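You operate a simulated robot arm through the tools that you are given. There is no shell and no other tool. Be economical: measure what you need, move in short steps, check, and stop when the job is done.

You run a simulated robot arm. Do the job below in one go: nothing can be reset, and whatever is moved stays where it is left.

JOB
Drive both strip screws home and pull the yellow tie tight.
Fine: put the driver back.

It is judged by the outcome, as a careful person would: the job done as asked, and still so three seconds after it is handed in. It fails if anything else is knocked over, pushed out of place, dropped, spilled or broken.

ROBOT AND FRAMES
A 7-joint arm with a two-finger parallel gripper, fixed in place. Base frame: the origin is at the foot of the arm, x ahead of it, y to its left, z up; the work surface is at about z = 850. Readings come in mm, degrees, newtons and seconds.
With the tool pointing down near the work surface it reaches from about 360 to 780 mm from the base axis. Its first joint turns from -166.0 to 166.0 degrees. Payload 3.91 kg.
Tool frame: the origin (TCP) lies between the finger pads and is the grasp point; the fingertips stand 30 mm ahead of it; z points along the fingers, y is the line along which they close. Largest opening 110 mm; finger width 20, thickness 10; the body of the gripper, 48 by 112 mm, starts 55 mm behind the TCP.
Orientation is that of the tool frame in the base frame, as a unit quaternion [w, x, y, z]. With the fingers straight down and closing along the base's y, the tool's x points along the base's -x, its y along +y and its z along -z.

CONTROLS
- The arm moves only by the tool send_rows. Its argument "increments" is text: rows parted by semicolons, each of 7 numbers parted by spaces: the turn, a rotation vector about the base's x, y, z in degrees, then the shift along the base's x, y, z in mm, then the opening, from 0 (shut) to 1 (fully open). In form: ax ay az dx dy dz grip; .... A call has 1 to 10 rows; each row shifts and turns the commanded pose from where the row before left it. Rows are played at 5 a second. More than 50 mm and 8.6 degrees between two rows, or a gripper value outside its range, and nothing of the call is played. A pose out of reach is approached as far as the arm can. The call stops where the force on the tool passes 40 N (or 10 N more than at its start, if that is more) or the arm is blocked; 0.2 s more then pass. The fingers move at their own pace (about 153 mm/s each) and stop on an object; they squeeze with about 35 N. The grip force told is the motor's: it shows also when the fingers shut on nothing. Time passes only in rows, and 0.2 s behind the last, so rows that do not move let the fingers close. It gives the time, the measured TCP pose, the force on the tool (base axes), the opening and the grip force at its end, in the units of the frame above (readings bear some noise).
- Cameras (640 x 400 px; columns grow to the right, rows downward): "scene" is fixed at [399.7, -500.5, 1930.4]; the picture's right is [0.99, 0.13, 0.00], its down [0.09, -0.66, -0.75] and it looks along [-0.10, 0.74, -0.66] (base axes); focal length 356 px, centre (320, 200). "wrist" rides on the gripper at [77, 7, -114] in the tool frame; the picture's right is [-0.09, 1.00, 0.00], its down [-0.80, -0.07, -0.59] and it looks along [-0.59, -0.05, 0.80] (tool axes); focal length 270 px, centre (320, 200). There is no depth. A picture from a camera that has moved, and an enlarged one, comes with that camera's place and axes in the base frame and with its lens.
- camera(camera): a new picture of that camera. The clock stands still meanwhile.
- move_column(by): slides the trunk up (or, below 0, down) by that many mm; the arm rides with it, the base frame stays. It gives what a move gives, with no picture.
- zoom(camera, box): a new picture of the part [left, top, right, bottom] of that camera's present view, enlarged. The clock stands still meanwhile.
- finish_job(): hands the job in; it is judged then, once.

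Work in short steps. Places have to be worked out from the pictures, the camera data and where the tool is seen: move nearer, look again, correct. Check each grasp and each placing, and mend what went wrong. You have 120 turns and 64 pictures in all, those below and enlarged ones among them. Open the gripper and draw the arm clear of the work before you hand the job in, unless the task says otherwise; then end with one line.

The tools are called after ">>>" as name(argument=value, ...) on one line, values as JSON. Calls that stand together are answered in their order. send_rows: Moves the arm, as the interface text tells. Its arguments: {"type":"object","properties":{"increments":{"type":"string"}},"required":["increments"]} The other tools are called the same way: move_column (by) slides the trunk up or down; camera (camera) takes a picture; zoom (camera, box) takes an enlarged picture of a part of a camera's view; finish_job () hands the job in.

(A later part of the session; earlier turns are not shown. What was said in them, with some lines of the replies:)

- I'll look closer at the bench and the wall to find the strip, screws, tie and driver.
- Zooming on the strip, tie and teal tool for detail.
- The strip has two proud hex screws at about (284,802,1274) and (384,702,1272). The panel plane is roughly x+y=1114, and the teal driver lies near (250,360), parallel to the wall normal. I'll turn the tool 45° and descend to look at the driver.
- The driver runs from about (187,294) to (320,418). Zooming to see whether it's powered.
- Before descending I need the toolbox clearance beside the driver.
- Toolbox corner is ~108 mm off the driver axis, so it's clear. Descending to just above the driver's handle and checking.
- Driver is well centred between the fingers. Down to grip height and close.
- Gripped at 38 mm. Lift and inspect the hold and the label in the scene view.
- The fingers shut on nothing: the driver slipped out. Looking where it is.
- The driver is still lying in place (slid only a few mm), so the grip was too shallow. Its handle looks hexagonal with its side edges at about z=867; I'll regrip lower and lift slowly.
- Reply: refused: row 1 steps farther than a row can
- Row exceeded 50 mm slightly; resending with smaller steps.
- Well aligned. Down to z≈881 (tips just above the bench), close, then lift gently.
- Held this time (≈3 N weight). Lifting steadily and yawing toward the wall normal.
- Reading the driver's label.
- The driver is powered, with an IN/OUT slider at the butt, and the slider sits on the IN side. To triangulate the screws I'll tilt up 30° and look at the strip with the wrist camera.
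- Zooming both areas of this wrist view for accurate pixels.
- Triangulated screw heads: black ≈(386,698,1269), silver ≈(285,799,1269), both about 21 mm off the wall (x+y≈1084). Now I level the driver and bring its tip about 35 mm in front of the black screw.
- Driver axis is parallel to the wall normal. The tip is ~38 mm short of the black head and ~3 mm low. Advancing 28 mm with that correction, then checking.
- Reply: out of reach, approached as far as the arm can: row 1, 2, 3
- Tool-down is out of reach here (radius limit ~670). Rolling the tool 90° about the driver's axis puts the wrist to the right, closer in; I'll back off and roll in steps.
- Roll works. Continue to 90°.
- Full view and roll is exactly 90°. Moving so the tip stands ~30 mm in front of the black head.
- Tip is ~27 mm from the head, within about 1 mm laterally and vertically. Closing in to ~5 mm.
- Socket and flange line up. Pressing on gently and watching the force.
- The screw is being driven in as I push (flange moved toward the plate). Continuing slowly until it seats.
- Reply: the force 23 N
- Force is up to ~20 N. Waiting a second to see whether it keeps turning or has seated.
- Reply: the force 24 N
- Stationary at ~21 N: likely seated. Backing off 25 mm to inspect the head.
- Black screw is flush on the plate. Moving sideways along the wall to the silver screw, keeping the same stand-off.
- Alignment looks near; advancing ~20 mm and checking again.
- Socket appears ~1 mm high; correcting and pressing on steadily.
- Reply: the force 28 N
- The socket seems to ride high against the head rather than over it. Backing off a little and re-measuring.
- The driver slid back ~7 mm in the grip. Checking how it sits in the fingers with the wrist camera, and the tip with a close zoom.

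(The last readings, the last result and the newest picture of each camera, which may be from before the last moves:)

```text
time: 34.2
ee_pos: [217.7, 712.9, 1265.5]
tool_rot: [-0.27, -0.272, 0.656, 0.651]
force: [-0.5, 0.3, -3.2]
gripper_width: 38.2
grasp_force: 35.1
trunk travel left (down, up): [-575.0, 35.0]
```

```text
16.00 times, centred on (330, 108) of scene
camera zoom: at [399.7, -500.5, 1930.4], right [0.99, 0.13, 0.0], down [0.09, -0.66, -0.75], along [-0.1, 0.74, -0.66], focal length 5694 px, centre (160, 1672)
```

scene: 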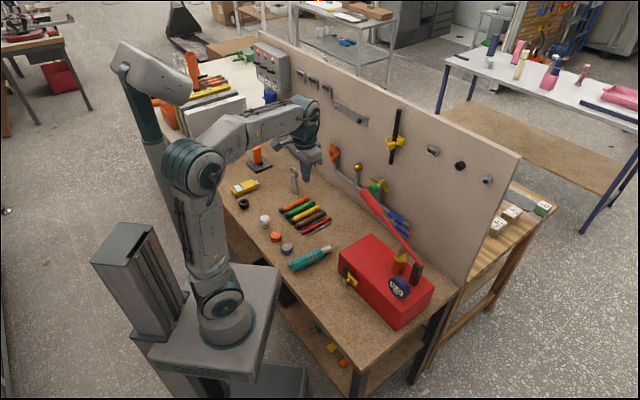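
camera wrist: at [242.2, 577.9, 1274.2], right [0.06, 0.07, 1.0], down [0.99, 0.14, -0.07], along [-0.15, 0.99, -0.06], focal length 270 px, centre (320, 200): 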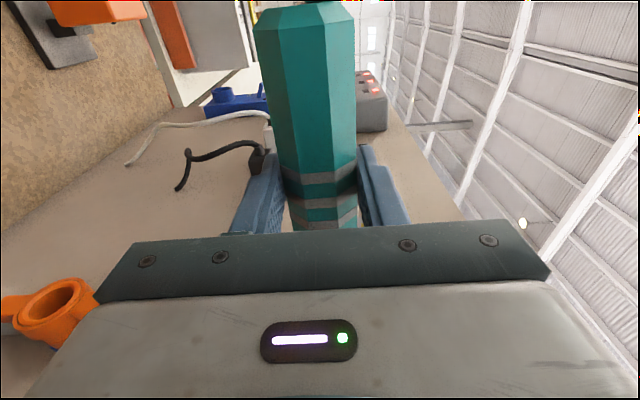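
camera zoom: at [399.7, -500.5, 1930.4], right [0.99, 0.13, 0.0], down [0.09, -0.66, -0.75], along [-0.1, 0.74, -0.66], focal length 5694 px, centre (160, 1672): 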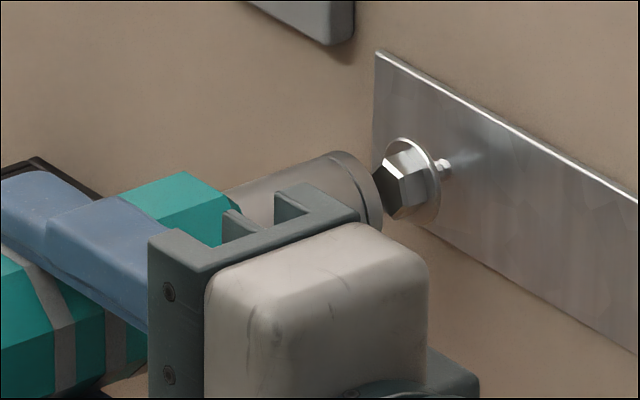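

By image, the tip should go ~1 mm down and ~1 mm right. Correcting and moving to just short of contact.

>>> send_rows(increments="0 0 0 0.9 -0.9 -1 0;0 0 0 2 2 0 0;0 0 0 2 2 0 0;0 0 0 0 0 0 0")

>>> zoom(camera="scene", box=[318, 92, 350, 116])

```text
time: 35.2
ee_pos: [223.0, 715.5, 1265.5]
tool_rot: [-0.269, -0.272, 0.656, 0.65]
force: [-1.1, 0.2, -4.1]
gripper_width: 38.5
grasp_force: 35.1
trunk travel left (down, up): [-575.0, 35.0]
```

```text
16.00 times, centred on (334, 104) of scene
camera zoom: at [399.7, -500.5, 1930.4], right [0.99, 0.13, 0.0], down [0.09, -0.66, -0.75], along [-0.1, 0.74, -0.66], focal length 5694 px, centre (96, 1736)
```

zoom: 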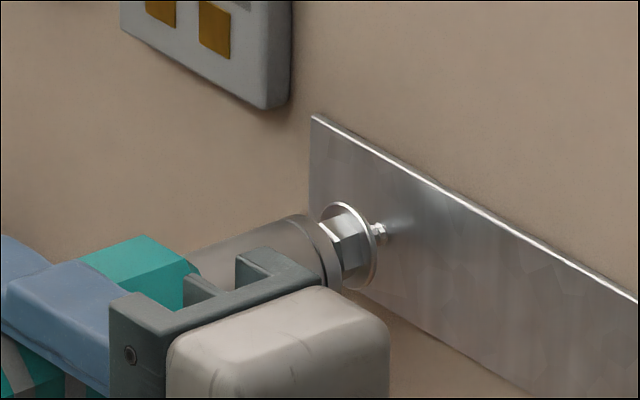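

Now aligned. Pressing slowly.

>>> send_rows(increments="0 0 0 1.5 1.5 0 0;0 0 0 1 1 0 0;0 0 0 1 1 0 0;0 0 0 1 1 0 0;0 0 0 0 0 0 0")

>>> zoom(camera="scene", box=[318, 92, 350, 116])

```text
time: 36.4
ee_pos: [222.2, 718.2, 1267.2]
tool_rot: [-0.271, -0.273, 0.655, 0.65]
force: [-15.6, -19.1, -9.7]
gripper_width: 38.4
grasp_force: 34.8
trunk travel left (down, up): [-575.0, 35.0]
```

```text
16.00 times, centred on (334, 104) of scene
camera zoom: at [399.7, -500.5, 1930.4], right [0.99, 0.13, 0.0], down [0.09, -0.66, -0.75], along [-0.1, 0.74, -0.66], focal length 5694 px, centre (96, 1736)
```

zoom: 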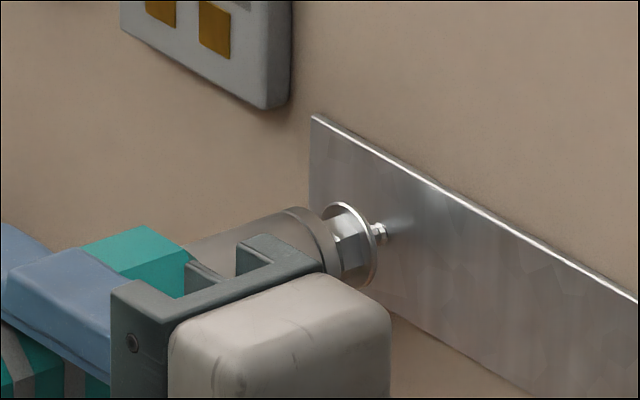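

The contact geometry (rim touching ~13 mm from the flange instead of ~9 as on the black screw) implies the socket is ~4.5 mm too far left and ~3 mm low along the camera's blind direction. Backing off, shifting, and viewing.

>>> send_rows(increments="0 0 0 -4 -4 0 0;0 0 0 3.2 -3.2 2.9 0;0 0 0 0 0 0 0")

>>> zoom(camera="scene", box=[318, 92, 350, 116])

```text
time: 37.2
ee_pos: [227.2, 713.7, 1268.6]
tool_rot: [-0.267, -0.271, 0.656, 0.652]
force: [0.7, -1.3, -2.5]
gripper_width: 38.2
grasp_force: 34.9
trunk travel left (down, up): [-575.0, 35.0]
```

```text
16.00 times, centred on (334, 104) of scene
camera zoom: at [399.7, -500.5, 1930.4], right [0.99, 0.13, 0.0], down [0.09, -0.66, -0.75], along [-0.1, 0.74, -0.66], focal length 5694 px, centre (96, 1736)
```

zoom: 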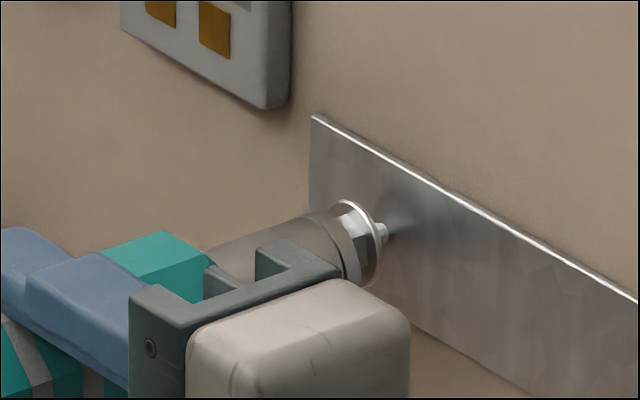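

The flange has already started to advance, so it engaged. Pressing on in small steps.

>>> send_rows(increments="0 0 0 1 1 0 0;0 0 0 1 1 0 0;0 0 0 1 1 0 0;0 0 0 1 1 0 0;0 0 0 1 1 0 0;0 0 0 0 0 0 0")

>>> zoom(camera="scene", box=[318, 92, 350, 116])

```text
time: 38.6
ee_pos: [230.1, 717.8, 1268.8]
tool_rot: [-0.269, -0.271, 0.656, 0.651]
force: [-1.2, 0.9, -0.2]
gripper_width: 38.2
grasp_force: 34.5
trunk travel left (down, up): [-575.0, 35.0]
```

```text
16.00 times, centred on (334, 104) of scene
camera zoom: at [399.7, -500.5, 1930.4], right [0.99, 0.13, 0.0], down [0.09, -0.66, -0.75], along [-0.1, 0.74, -0.66], focal length 5694 px, centre (96, 1736)
```

zoom: 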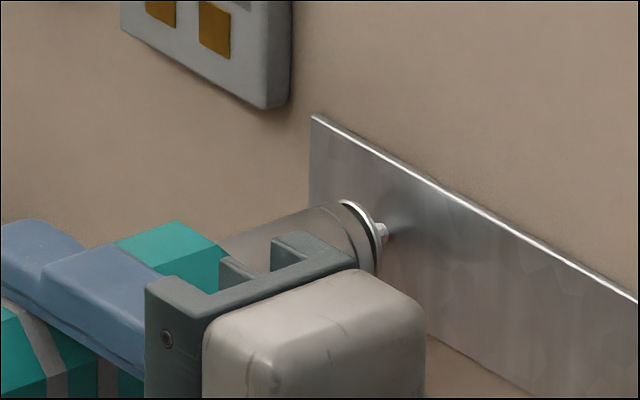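

The socket now sits fully over the hex. Keep a slight push and let it run.

>>> send_rows(increments="0 0 0 1 1 0 0;0 0 0 1 1 0 0;0 0 0 1 1 0 0;0 0 0 1 1 0 0;0 0 0 1 1 0 0;0 0 0 0 0 0 0;0 0 0 0 0 0 0")

>>> zoom(camera="scene", box=[318, 92, 350, 116])

```text
time: 40.2
ee_pos: [235.9, 722.8, 1269.6]
tool_rot: [-0.269, -0.271, 0.656, 0.65]
force: [-2.8, 1.7, 1.7]
gripper_width: 38.4
grasp_force: 35.3
trunk travel left (down, up): [-575.0, 35.0]
```

```text
16.00 times, centred on (334, 104) of scene
camera zoom: at [399.7, -500.5, 1930.4], right [0.99, 0.13, 0.0], down [0.09, -0.66, -0.75], along [-0.1, 0.74, -0.66], focal length 5694 px, centre (96, 1736)
```

zoom: 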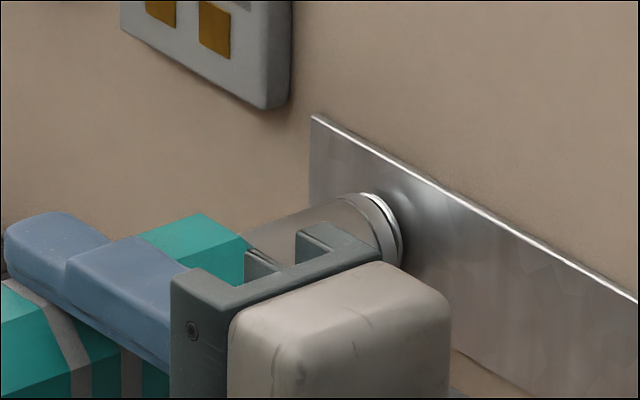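

Driving in: ~8.6 mm of ~10.6 done. A bit more until the force rises.

>>> send_rows(increments="0 0 0 1 1 0 0;0 0 0 1 1 0 0;0 0 0 1 1 0 0;0 0 0 0.7 0.7 0 0;0 0 0 0 0 0 0;0 0 0 0 0 0 0;0 0 0 0 0 0 0")

>>> send_rows(increments="0 0 0 -7 -7 0 0;0 0 0 -9 -9 0 0;0 0 0 -9 -9 0 0;0 0 0 0 0 0 0")

>>> zoom(camera="scene", box=[318, 86, 374, 128])

```text
time: 41.8
ee_pos: [237.1, 725.1, 1269.5]
tool_rot: [-0.27, -0.273, 0.655, 0.651]
force: [-13.3, -19.0, -10.3]
gripper_width: 38.4
grasp_force: 34.7
trunk travel left (down, up): [-575.0, 35.0]
```

```text
time: 42.8
ee_pos: [214.2, 701.4, 1269.1]
tool_rot: [-0.27, -0.272, 0.656, 0.65]
force: [-0.2, -0.7, -3.7]
gripper_width: 38.3
grasp_force: 34.8
trunk travel left (down, up): [-575.0, 35.0]
```

```text
9.52 times, centred on (346, 107) of scene
camera zoom: at [399.7, -500.5, 1930.4], right [0.99, 0.13, 0.0], down [0.09, -0.66, -0.75], along [-0.1, 0.74, -0.66], focal length 3390 px, centre (72, 1086)
```

zoom: 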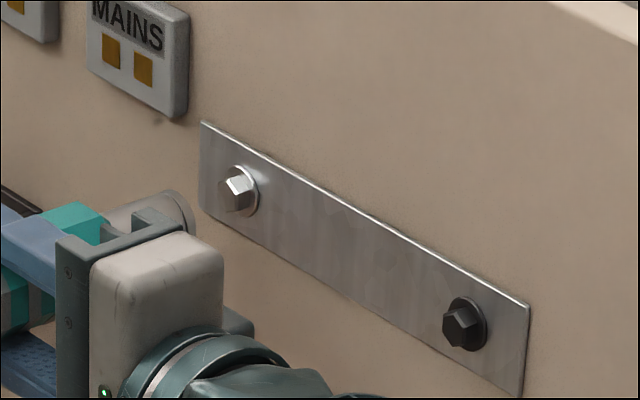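

Both screws are flush. Now returning the driver: back off, unroll 90°.

>>> send_rows(increments="0 0 0 -25 -25 0 0;0 0 0 10 -45 2 0;0 0 0 15 -45 2 0;0 0 0 18 -45 2 0;-5.7 -5.7 0 0 0 0 0;-5.7 -5.7 0 0 0 0 0;-5.7 -5.7 0 0 0 0 0;-5.7 -5.7 0 0 0 0 0;-5.7 -5.7 0 0 0 0 0;0 0 0 0 0 0 0")

>>> send_rows(increments="-5.8 -5.8 0 0 0 0 0;-5.8 -5.8 0 0 0 0 0;-5.8 -5.8 0 0 0 0 0;-5.8 -5.8 0 0 0 0 0;-5.8 -5.8 0 0 0 0 0;-5.8 -5.8 0 0 0 0 0;0 0 0 6 -45 0 0;0 0 -1 5 -45 0 0;0 0 -1 5 -45 0 0;0 0 0 0 0 0 0")

```text
time: 45.0
ee_pos: [233.9, 541.3, 1274.5]
tool_rot: [-0.158, -0.347, 0.841, 0.384]
force: [-0.6, 0.8, -3.4]
gripper_width: 38.5
grasp_force: 35.0
trunk travel left (down, up): [-575.0, 35.0]
```

```text
time: 47.2
ee_pos: [248.5, 406.9, 1273.7]
tool_rot: [0.0, -0.366, 0.931, 0.0]
force: [0.0, -0.2, -2.2]
gripper_width: 38.4
grasp_force: 35.1
trunk travel left (down, up): [-575.0, 35.0]
```

Now over the bench; moving above the home spot at (253,355) and lowering to ~z 960 for a look.

>>> send_rows(increments="0 0 0 2 -26 -40 0;0 0 0 2 -26 -40 0;0 0 0 0 0 -48 0;0 0 0 0 0 -48 0;0 0 0 0 0 -48 0;0 0 0 0 0 -48 0;0 0 0 0 0 -42 0;0 0 0 0 0 0 0")

>>> camera(camera="wrist")

```text
time: 49.0
ee_pos: [252.3, 355.2, 960.3]
tool_rot: [0.001, -0.366, 0.93, 0.0]
force: [-0.6, -0.4, -2.5]
gripper_width: 38.3
grasp_force: 35.2
trunk travel left (down, up): [-575.0, 35.0]
```

```text
13 pictures are left
camera wrist: at [190.6, 307.4, 1075.1], right [-0.62, 0.79, 0.0], down [0.63, 0.49, 0.59], along [0.47, 0.37, -0.8], focal length 270 px, centre (320, 200)
```

wrist: 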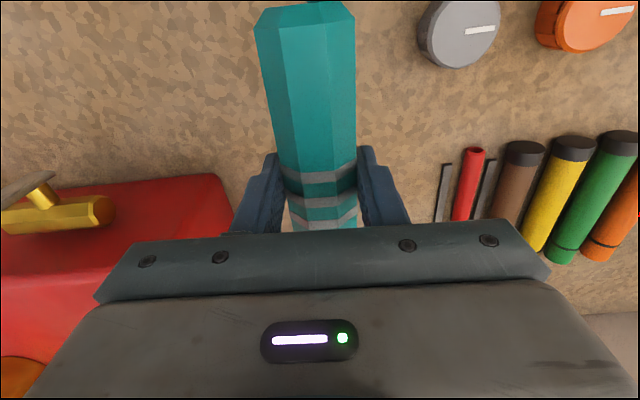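

Lowering to the bench, slow at the end.

>>> send_rows(increments="0 0 0 0 0 -35 0;0 0 0 0 0 -25 0;0 0 0 0 0 -10 0;0 0 0 0 0 -4 0;0 0 0 0 0 -2 0;0 0 0 0 0 0 0")

```text
time: 50.4
ee_pos: [252.9, 353.8, 885.4]
tool_rot: [0.001, -0.366, 0.93, 0.0]
force: [-0.3, 0.7, -2.7]
gripper_width: 38.6
grasp_force: 34.6
trunk travel left (down, up): [-575.0, 35.0]
```

>>> send_rows(increments="0 0 0 0 0 -1.5 0;0 0 0 0 0 -1.5 0;0 0 0 0 0 0 0")

```text
time: 51.2
ee_pos: [254.1, 354.5, 884.5]
tool_rot: [0.001, -0.366, 0.931, 0.0]
force: [1.8, -1.8, 23.9]
gripper_width: 38.5
grasp_force: 34.8
trunk travel left (down, up): [-575.0, 35.0]
```

Resting on the bench (24 N up). Easing up 1 mm, opening just enough, and rising.

>>> send_rows(increments="0 0 0 0 0 1 0;0 0 0 0 0 0 0.45;0 0 0 0 0 0 0.65;0 0 0 0 0 0 0.65;0 0 0 0 0 30 0.65;0 0 0 0 0 45 0.65;0 0 0 0 0 45 0.65;0 0 0 0 0 45 0.65;0 0 0 0 0 0 0.65")

>>> camera(camera="wrist")

```text
time: 53.2
ee_pos: [252.4, 355.0, 1048.5]
tool_rot: [0.0, -0.366, 0.93, 0.0]
force: [-0.7, 0.8, -0.2]
gripper_width: 71.4
grasp_force: 0.1
trunk travel left (down, up): [-575.0, 35.0]
```

```text
12 pictures are left
camera wrist: at [190.3, 307.3, 1163.2], right [-0.61, 0.79, 0.0], down [0.63, 0.49, 0.59], along [0.47, 0.37, -0.8], focal length 270 px, centre (320, 200)
```

wrist: 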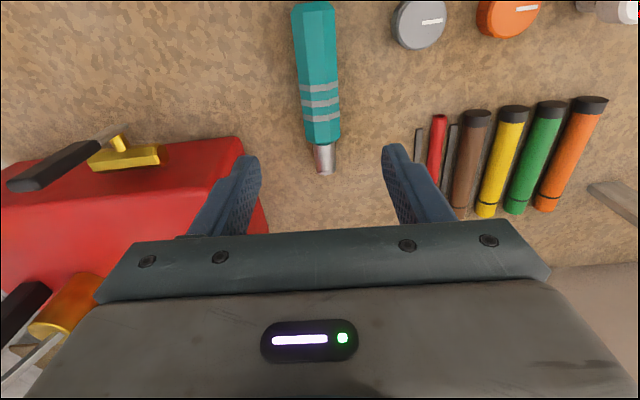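

Driver is back in its place, lying stable. Next the tie: tab ≈(501,524,1279), ~63 mm off the wall. I'll tilt the tool horizontal facing the wall and move to a viewing position ~180 mm in front.

>>> send_rows(increments="0 0 0 0 0 45 1;0 0 2 0 0 45 1;5.8 -5.8 0 5 0 45 1;5.8 -5.8 0 10 0 40 1;5.8 -5.8 0 15 5 30 1;5.8 -5.8 0 15 7 20 1;5.8 -5.8 0 15 7 0 1;5.8 -5.8 0 15 7 0 1;5.8 -5.8 0 15 7 0 1;0 0 0 0 0 0 1")

>>> send_rows(increments="5.8 -5.8 0 15 5 0 1;5.8 -5.8 0 10 4 0 1;5.8 -5.8 0 7 0 0 1;5.7 -5.7 0 0 0 0 1;0 0 0 0 0 0 1")

>>> camera(camera="wrist")

```text
time: 55.4
ee_pos: [342.5, 386.8, 1273.1]
tool_rot: [0.444, -0.336, 0.81, 0.184]
force: [0.6, 0.4, -0.2]
gripper_width: 109.7
grasp_force: 0.0
trunk travel left (down, up): [-575.0, 35.0]
```

```text
time: 56.6
ee_pos: [375.0, 396.1, 1272.3]
tool_rot: [0.654, -0.271, 0.653, 0.271]
force: [-0.4, 0.5, -0.1]
gripper_width: 109.7
grasp_force: 0.1
trunk travel left (down, up): [-575.0, 35.0]
```

```text
11 pictures are left
camera wrist: at [287.8, 320.1, 1195.8], right [-0.7, 0.7, 0.09], down [-0.37, -0.47, 0.8], along [0.6, 0.53, 0.59], focal length 270 px, centre (320, 200)
```

wrist: 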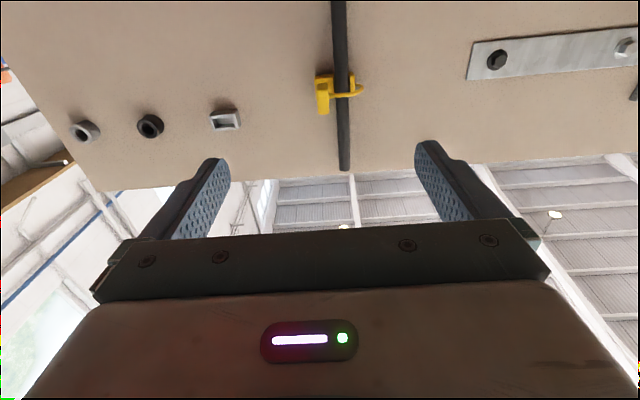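

Good, the tie is in view. Zooming on it.

>>> zoom(camera="wrist", box=[290, 50, 390, 130])

```text
5.00 times, centred on (340, 90) of wrist
camera zoom: at [287.8, 320.1, 1195.8], right [-0.7, 0.7, 0.09], down [-0.37, -0.47, 0.8], along [0.6, 0.53, 0.59], focal length 1351 px, centre (220, 750)
```

zoom: 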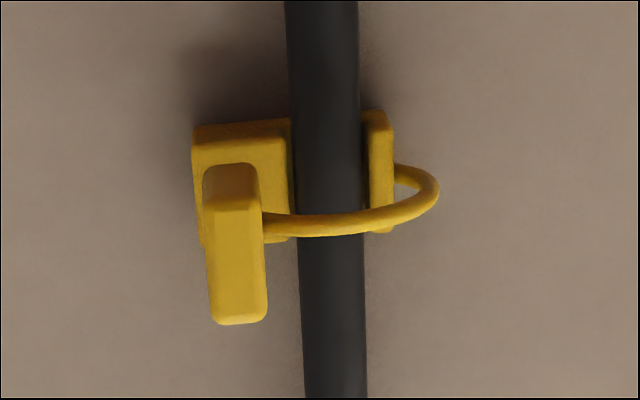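

Getting a high zoom of the tie from the scene camera to understand the strap routing.

>>> zoom(camera="scene", box=[380, 128, 412, 152])

```text
16.00 times, centred on (396, 140) of scene
camera zoom: at [399.7, -500.5, 1930.4], right [0.99, 0.13, 0.0], down [0.09, -0.66, -0.75], along [-0.1, 0.74, -0.66], focal length 5694 px, centre (-896, 1160)
```

zoom: 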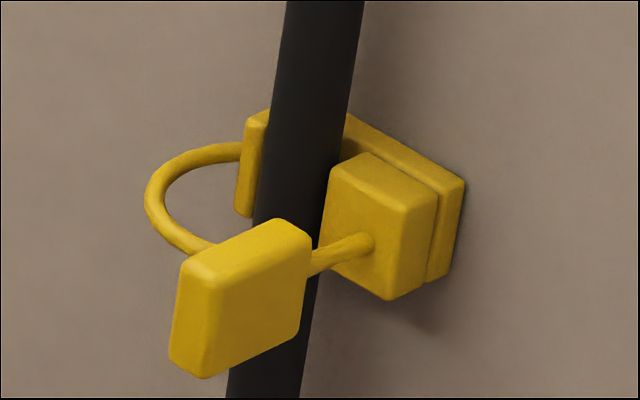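

The tail leaves the head's front face toward the wall-normal and ends in a flat tab (~15 mm wide, ~30 deep), so the pull is straight away from the wall. Approaching with the fingers straddling the tab left and right, stopping just in front.

>>> send_rows(increments="0 0 0 23 23.5 2 0.4;0 0 0 23 23.5 2 0.4;0 0 0 22 23.5 2.5 0.4;0 0 0 20 21.5 2 0.4;0 0 0 0 0 0 0.4")

>>> camera(camera="wrist")

>>> zoom(camera="scene", box=[372, 124, 412, 154])

```text
time: 57.8
ee_pos: [463.6, 488.1, 1282.3]
tool_rot: [0.653, -0.271, 0.653, 0.271]
force: [-0.7, -1.2, 0.4]
gripper_width: 43.8
grasp_force: 0.0
trunk travel left (down, up): [-575.0, 35.0]
```

```text
8 pictures are left
camera wrist: at [376.1, 412.3, 1204.4], right [-0.7, 0.7, 0.09], down [-0.37, -0.47, 0.8], along [0.6, 0.53, 0.59], focal length 270 px, centre (320, 200)
```

wrist: 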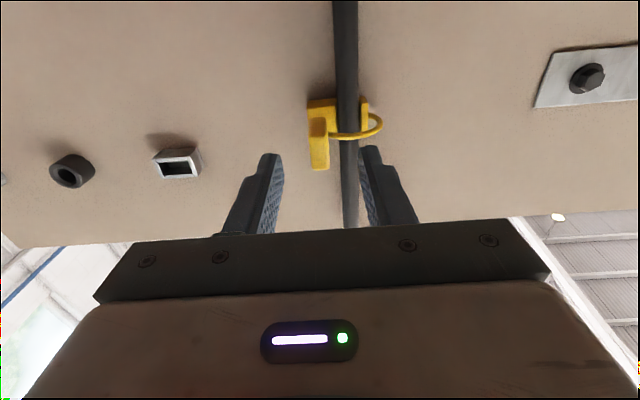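

```text
13.33 times, centred on (392, 139) of scene
camera zoom: at [399.7, -500.5, 1930.4], right [0.99, 0.13, 0.0], down [0.09, -0.66, -0.75], along [-0.1, 0.74, -0.66], focal length 4745 px, centre (-640, 1013)
```

zoom: 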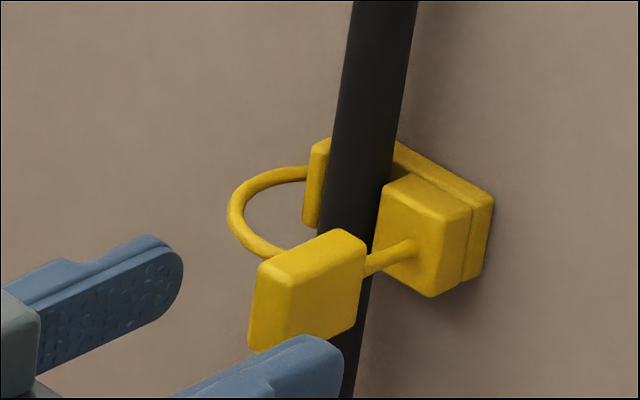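

Fingertips sit just in front of the tab, centred laterally. Advancing 18 mm, then closing.

>>> send_rows(increments="0 0 0 5 5 1.5 0.4;0 0 0 5 5 0 0.4;0 0 0 3 3 0 0.4;0 0 0 0 0 0 0.4;0 0 0 0 0 0 0;0 0 0 0 0 0 0;0 0 0 0 0 0 0")

>>> zoom(camera="scene", box=[372, 124, 412, 154])

```text
time: 59.4
ee_pos: [477.0, 501.3, 1282.2]
tool_rot: [0.654, -0.27, 0.653, 0.27]
force: [2.4, -0.9, 0.2]
gripper_width: 11.5
grasp_force: 45.2
trunk travel left (down, up): [-575.0, 35.0]
```

```text
13.33 times, centred on (392, 139) of scene
camera zoom: at [399.7, -500.5, 1930.4], right [0.99, 0.13, 0.0], down [0.09, -0.66, -0.75], along [-0.1, 0.74, -0.66], focal length 4745 px, centre (-640, 1013)
```

zoom: 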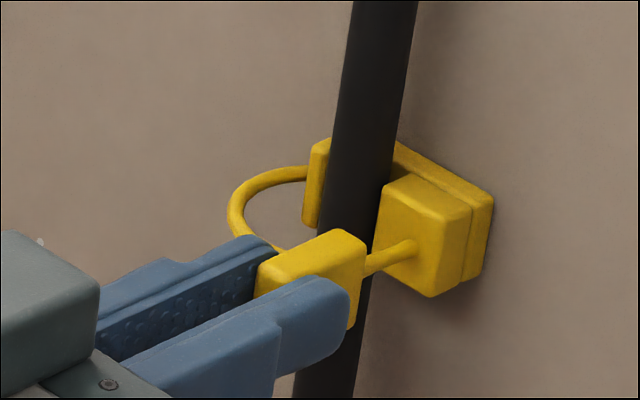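

Tab gripped firmly (11.5 mm). Pulling straight off the wall in small steps, watching force.

>>> send_rows(increments="0 0 0 -3 -3 0 0;0 0 0 -3 -3 0 0;0 0 0 -3 -3 0 0;0 0 0 -3 -3 0 0;0 0 0 0 0 0 0")

>>> zoom(camera="scene", box=[372, 124, 412, 154])

```text
time: 60.6
ee_pos: [463.9, 488.9, 1282.7]
tool_rot: [0.654, -0.27, 0.653, 0.27]
force: [3.0, -2.2, 0.7]
gripper_width: 11.1
grasp_force: 44.5
trunk travel left (down, up): [-575.0, 35.0]
```

```text
13.33 times, centred on (392, 139) of scene
camera zoom: at [399.7, -500.5, 1930.4], right [0.99, 0.13, 0.0], down [0.09, -0.66, -0.75], along [-0.1, 0.74, -0.66], focal length 4745 px, centre (-640, 1013)
```

zoom: 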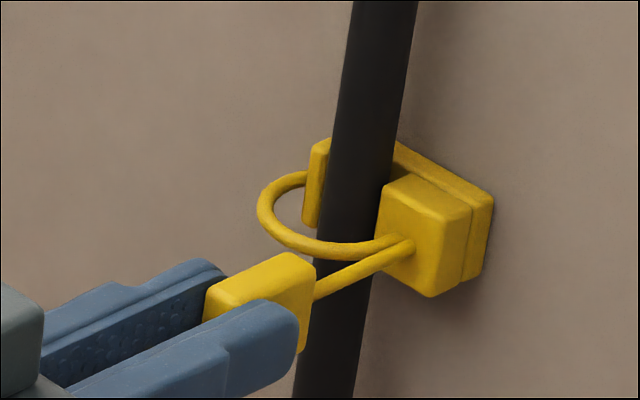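

It works: the loop shrank. Continuing to pull until resistance builds.

>>> send_rows(increments="0 0 0 -2.5 -2.5 0 0;0 0 0 -2.5 -2.5 0 0;0 0 0 -2.5 -2.5 0 0;0 0 0 -2.5 -2.5 0 0;0 0 0 0 0 0 0")

>>> zoom(camera="scene", box=[372, 124, 412, 154])

```text
time: 61.8
ee_pos: [454.5, 479.0, 1283.8]
tool_rot: [0.654, -0.27, 0.653, 0.271]
force: [2.4, -1.4, 0.9]
gripper_width: 11.2
grasp_force: 45.1
trunk travel left (down, up): [-575.0, 35.0]
```

```text
13.33 times, centred on (392, 139) of scene
camera zoom: at [399.7, -500.5, 1930.4], right [0.99, 0.13, 0.0], down [0.09, -0.66, -0.75], along [-0.1, 0.74, -0.66], focal length 4745 px, centre (-640, 1013)
```

zoom: 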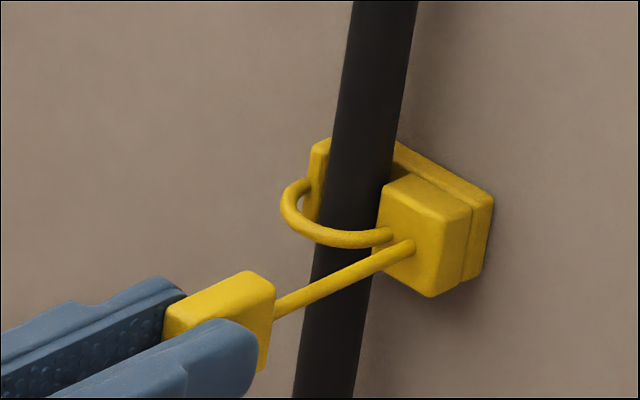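

Still slack. Pulling further in finer steps until force appears.

>>> send_rows(increments="0 0 0 -2 -2 0 0;0 0 0 -2 -2 0 0;0 0 0 -2 -2 0 0;0 0 0 0 0 0 0")

>>> send_rows(increments="0 0 0 -1.5 -1.5 0 0;0 0 0 -1.5 -1.5 0 0;0 0 0 0 0 0 0")

```text
time: 62.8
ee_pos: [447.7, 473.9, 1283.1]
tool_rot: [0.653, -0.27, 0.654, 0.27]
force: [2.5, -2.5, -1.4]
gripper_width: 11.1
grasp_force: 45.1
trunk travel left (down, up): [-575.0, 35.0]
```

```text
time: 63.6
ee_pos: [447.7, 472.3, 1283.3]
tool_rot: [0.653, -0.271, 0.653, 0.271]
force: [19.5, 14.3, 8.6]
gripper_width: 11.1
grasp_force: 45.1
trunk travel left (down, up): [-575.0, 35.0]
```

Resistance of ~24 N and no more travel: it's at its stop. Checking the loop.

>>> zoom(camera="scene", box=[368, 124, 412, 157])

```text
12.12 times, centred on (390, 140) of scene
camera zoom: at [399.7, -500.5, 1930.4], right [0.99, 0.13, 0.0], down [0.09, -0.66, -0.75], along [-0.1, 0.74, -0.66], focal length 4314 px, centre (-528, 921)
```

zoom: 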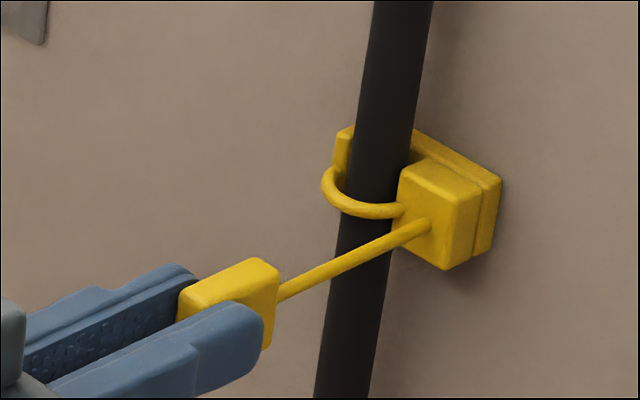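

The loop is snug around the cable. Releasing the tab and drawing straight back.

>>> send_rows(increments="0 0 0 0 0 0 0.4;0 0 0 0 0 0 0.4;0 0 0 0 0 0 0.4;0 0 0 -15 -15 0 0.4;0 0 0 -30 -30 0 0.4;0 0 0 -30 -30 0 0.4;0 0 0 -25 -25 0 0.4;0 0 0 0 0 0 0.4")

>>> zoom(camera="scene", box=[368, 124, 412, 157])

>>> zoom(camera="scene", box=[220, 70, 440, 290])

```text
time: 65.0
ee_pos: [475.4, 310.7, 1283.9]
tool_rot: [0.689, -0.19, 0.678, 0.17]
force: [0.2, -0.5, -0.2]
gripper_width: 44.4
grasp_force: 0.1
trunk travel left (down, up): [-575.0, 35.0]
stopped in row 6: the arm was blocked; the commanded pose is now the measured one
```

```text
12.12 times, centred on (390, 140) of scene
camera zoom: at [399.7, -500.5, 1930.4], right [0.99, 0.13, 0.0], down [0.09, -0.66, -0.75], along [-0.1, 0.74, -0.66], focal length 4314 px, centre (-528, 921)
```

zoom: 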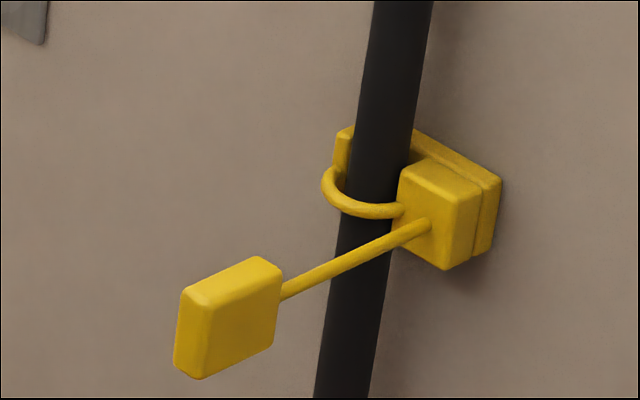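

```text
1.82 times, centred on (330, 180) of scene
camera zoom: at [399.7, -500.5, 1930.4], right [0.99, 0.13, 0.0], down [0.09, -0.66, -0.75], along [-0.1, 0.74, -0.66], focal length 647 px, centre (302, 236)
```

zoom: 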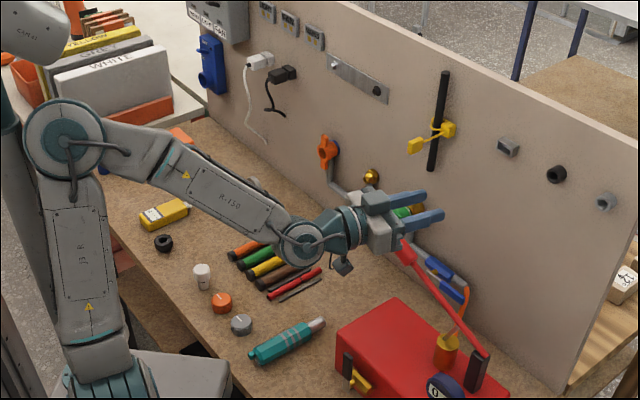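

The tab stays pulled and the loop snug. The driver is home, and nothing else has moved. The arm ended a little off line at what looks like a joint limit; I'll lift it clear and open the gripper.

>>> send_rows(increments="0 0 0 0 0 20 0.8;0 0 0 0 0 30 0.8;0 0 0 0 0 30 0.8;0 0 0 0 0 0 0.8;0 0 0 0 0 0 0.8")

>>> camera(camera="scene")

```text
time: 66.2
ee_pos: [474.9, 314.6, 1364.5]
tool_rot: [0.688, -0.191, 0.679, 0.171]
force: [-0.8, -0.7, -0.1]
gripper_width: 88.0
grasp_force: 0.1
trunk travel left (down, up): [-575.0, 35.0]
```

```text
0 pictures are left
```

scene: 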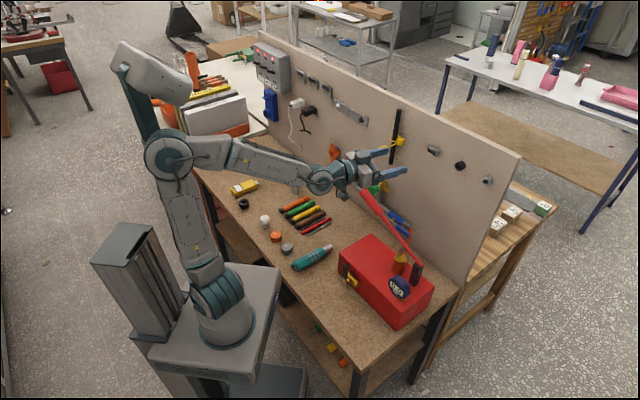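

The arm is clear, the gripper is open and everything is in place, so I'm handing in.

>>> finish_job()

```text
The job is handed in.
```

Both strip screws are driven flush, the yellow tie is pulled tight around the cable, and the driver is back on the bench within about 10 mm of where it lay; nothing else moved.
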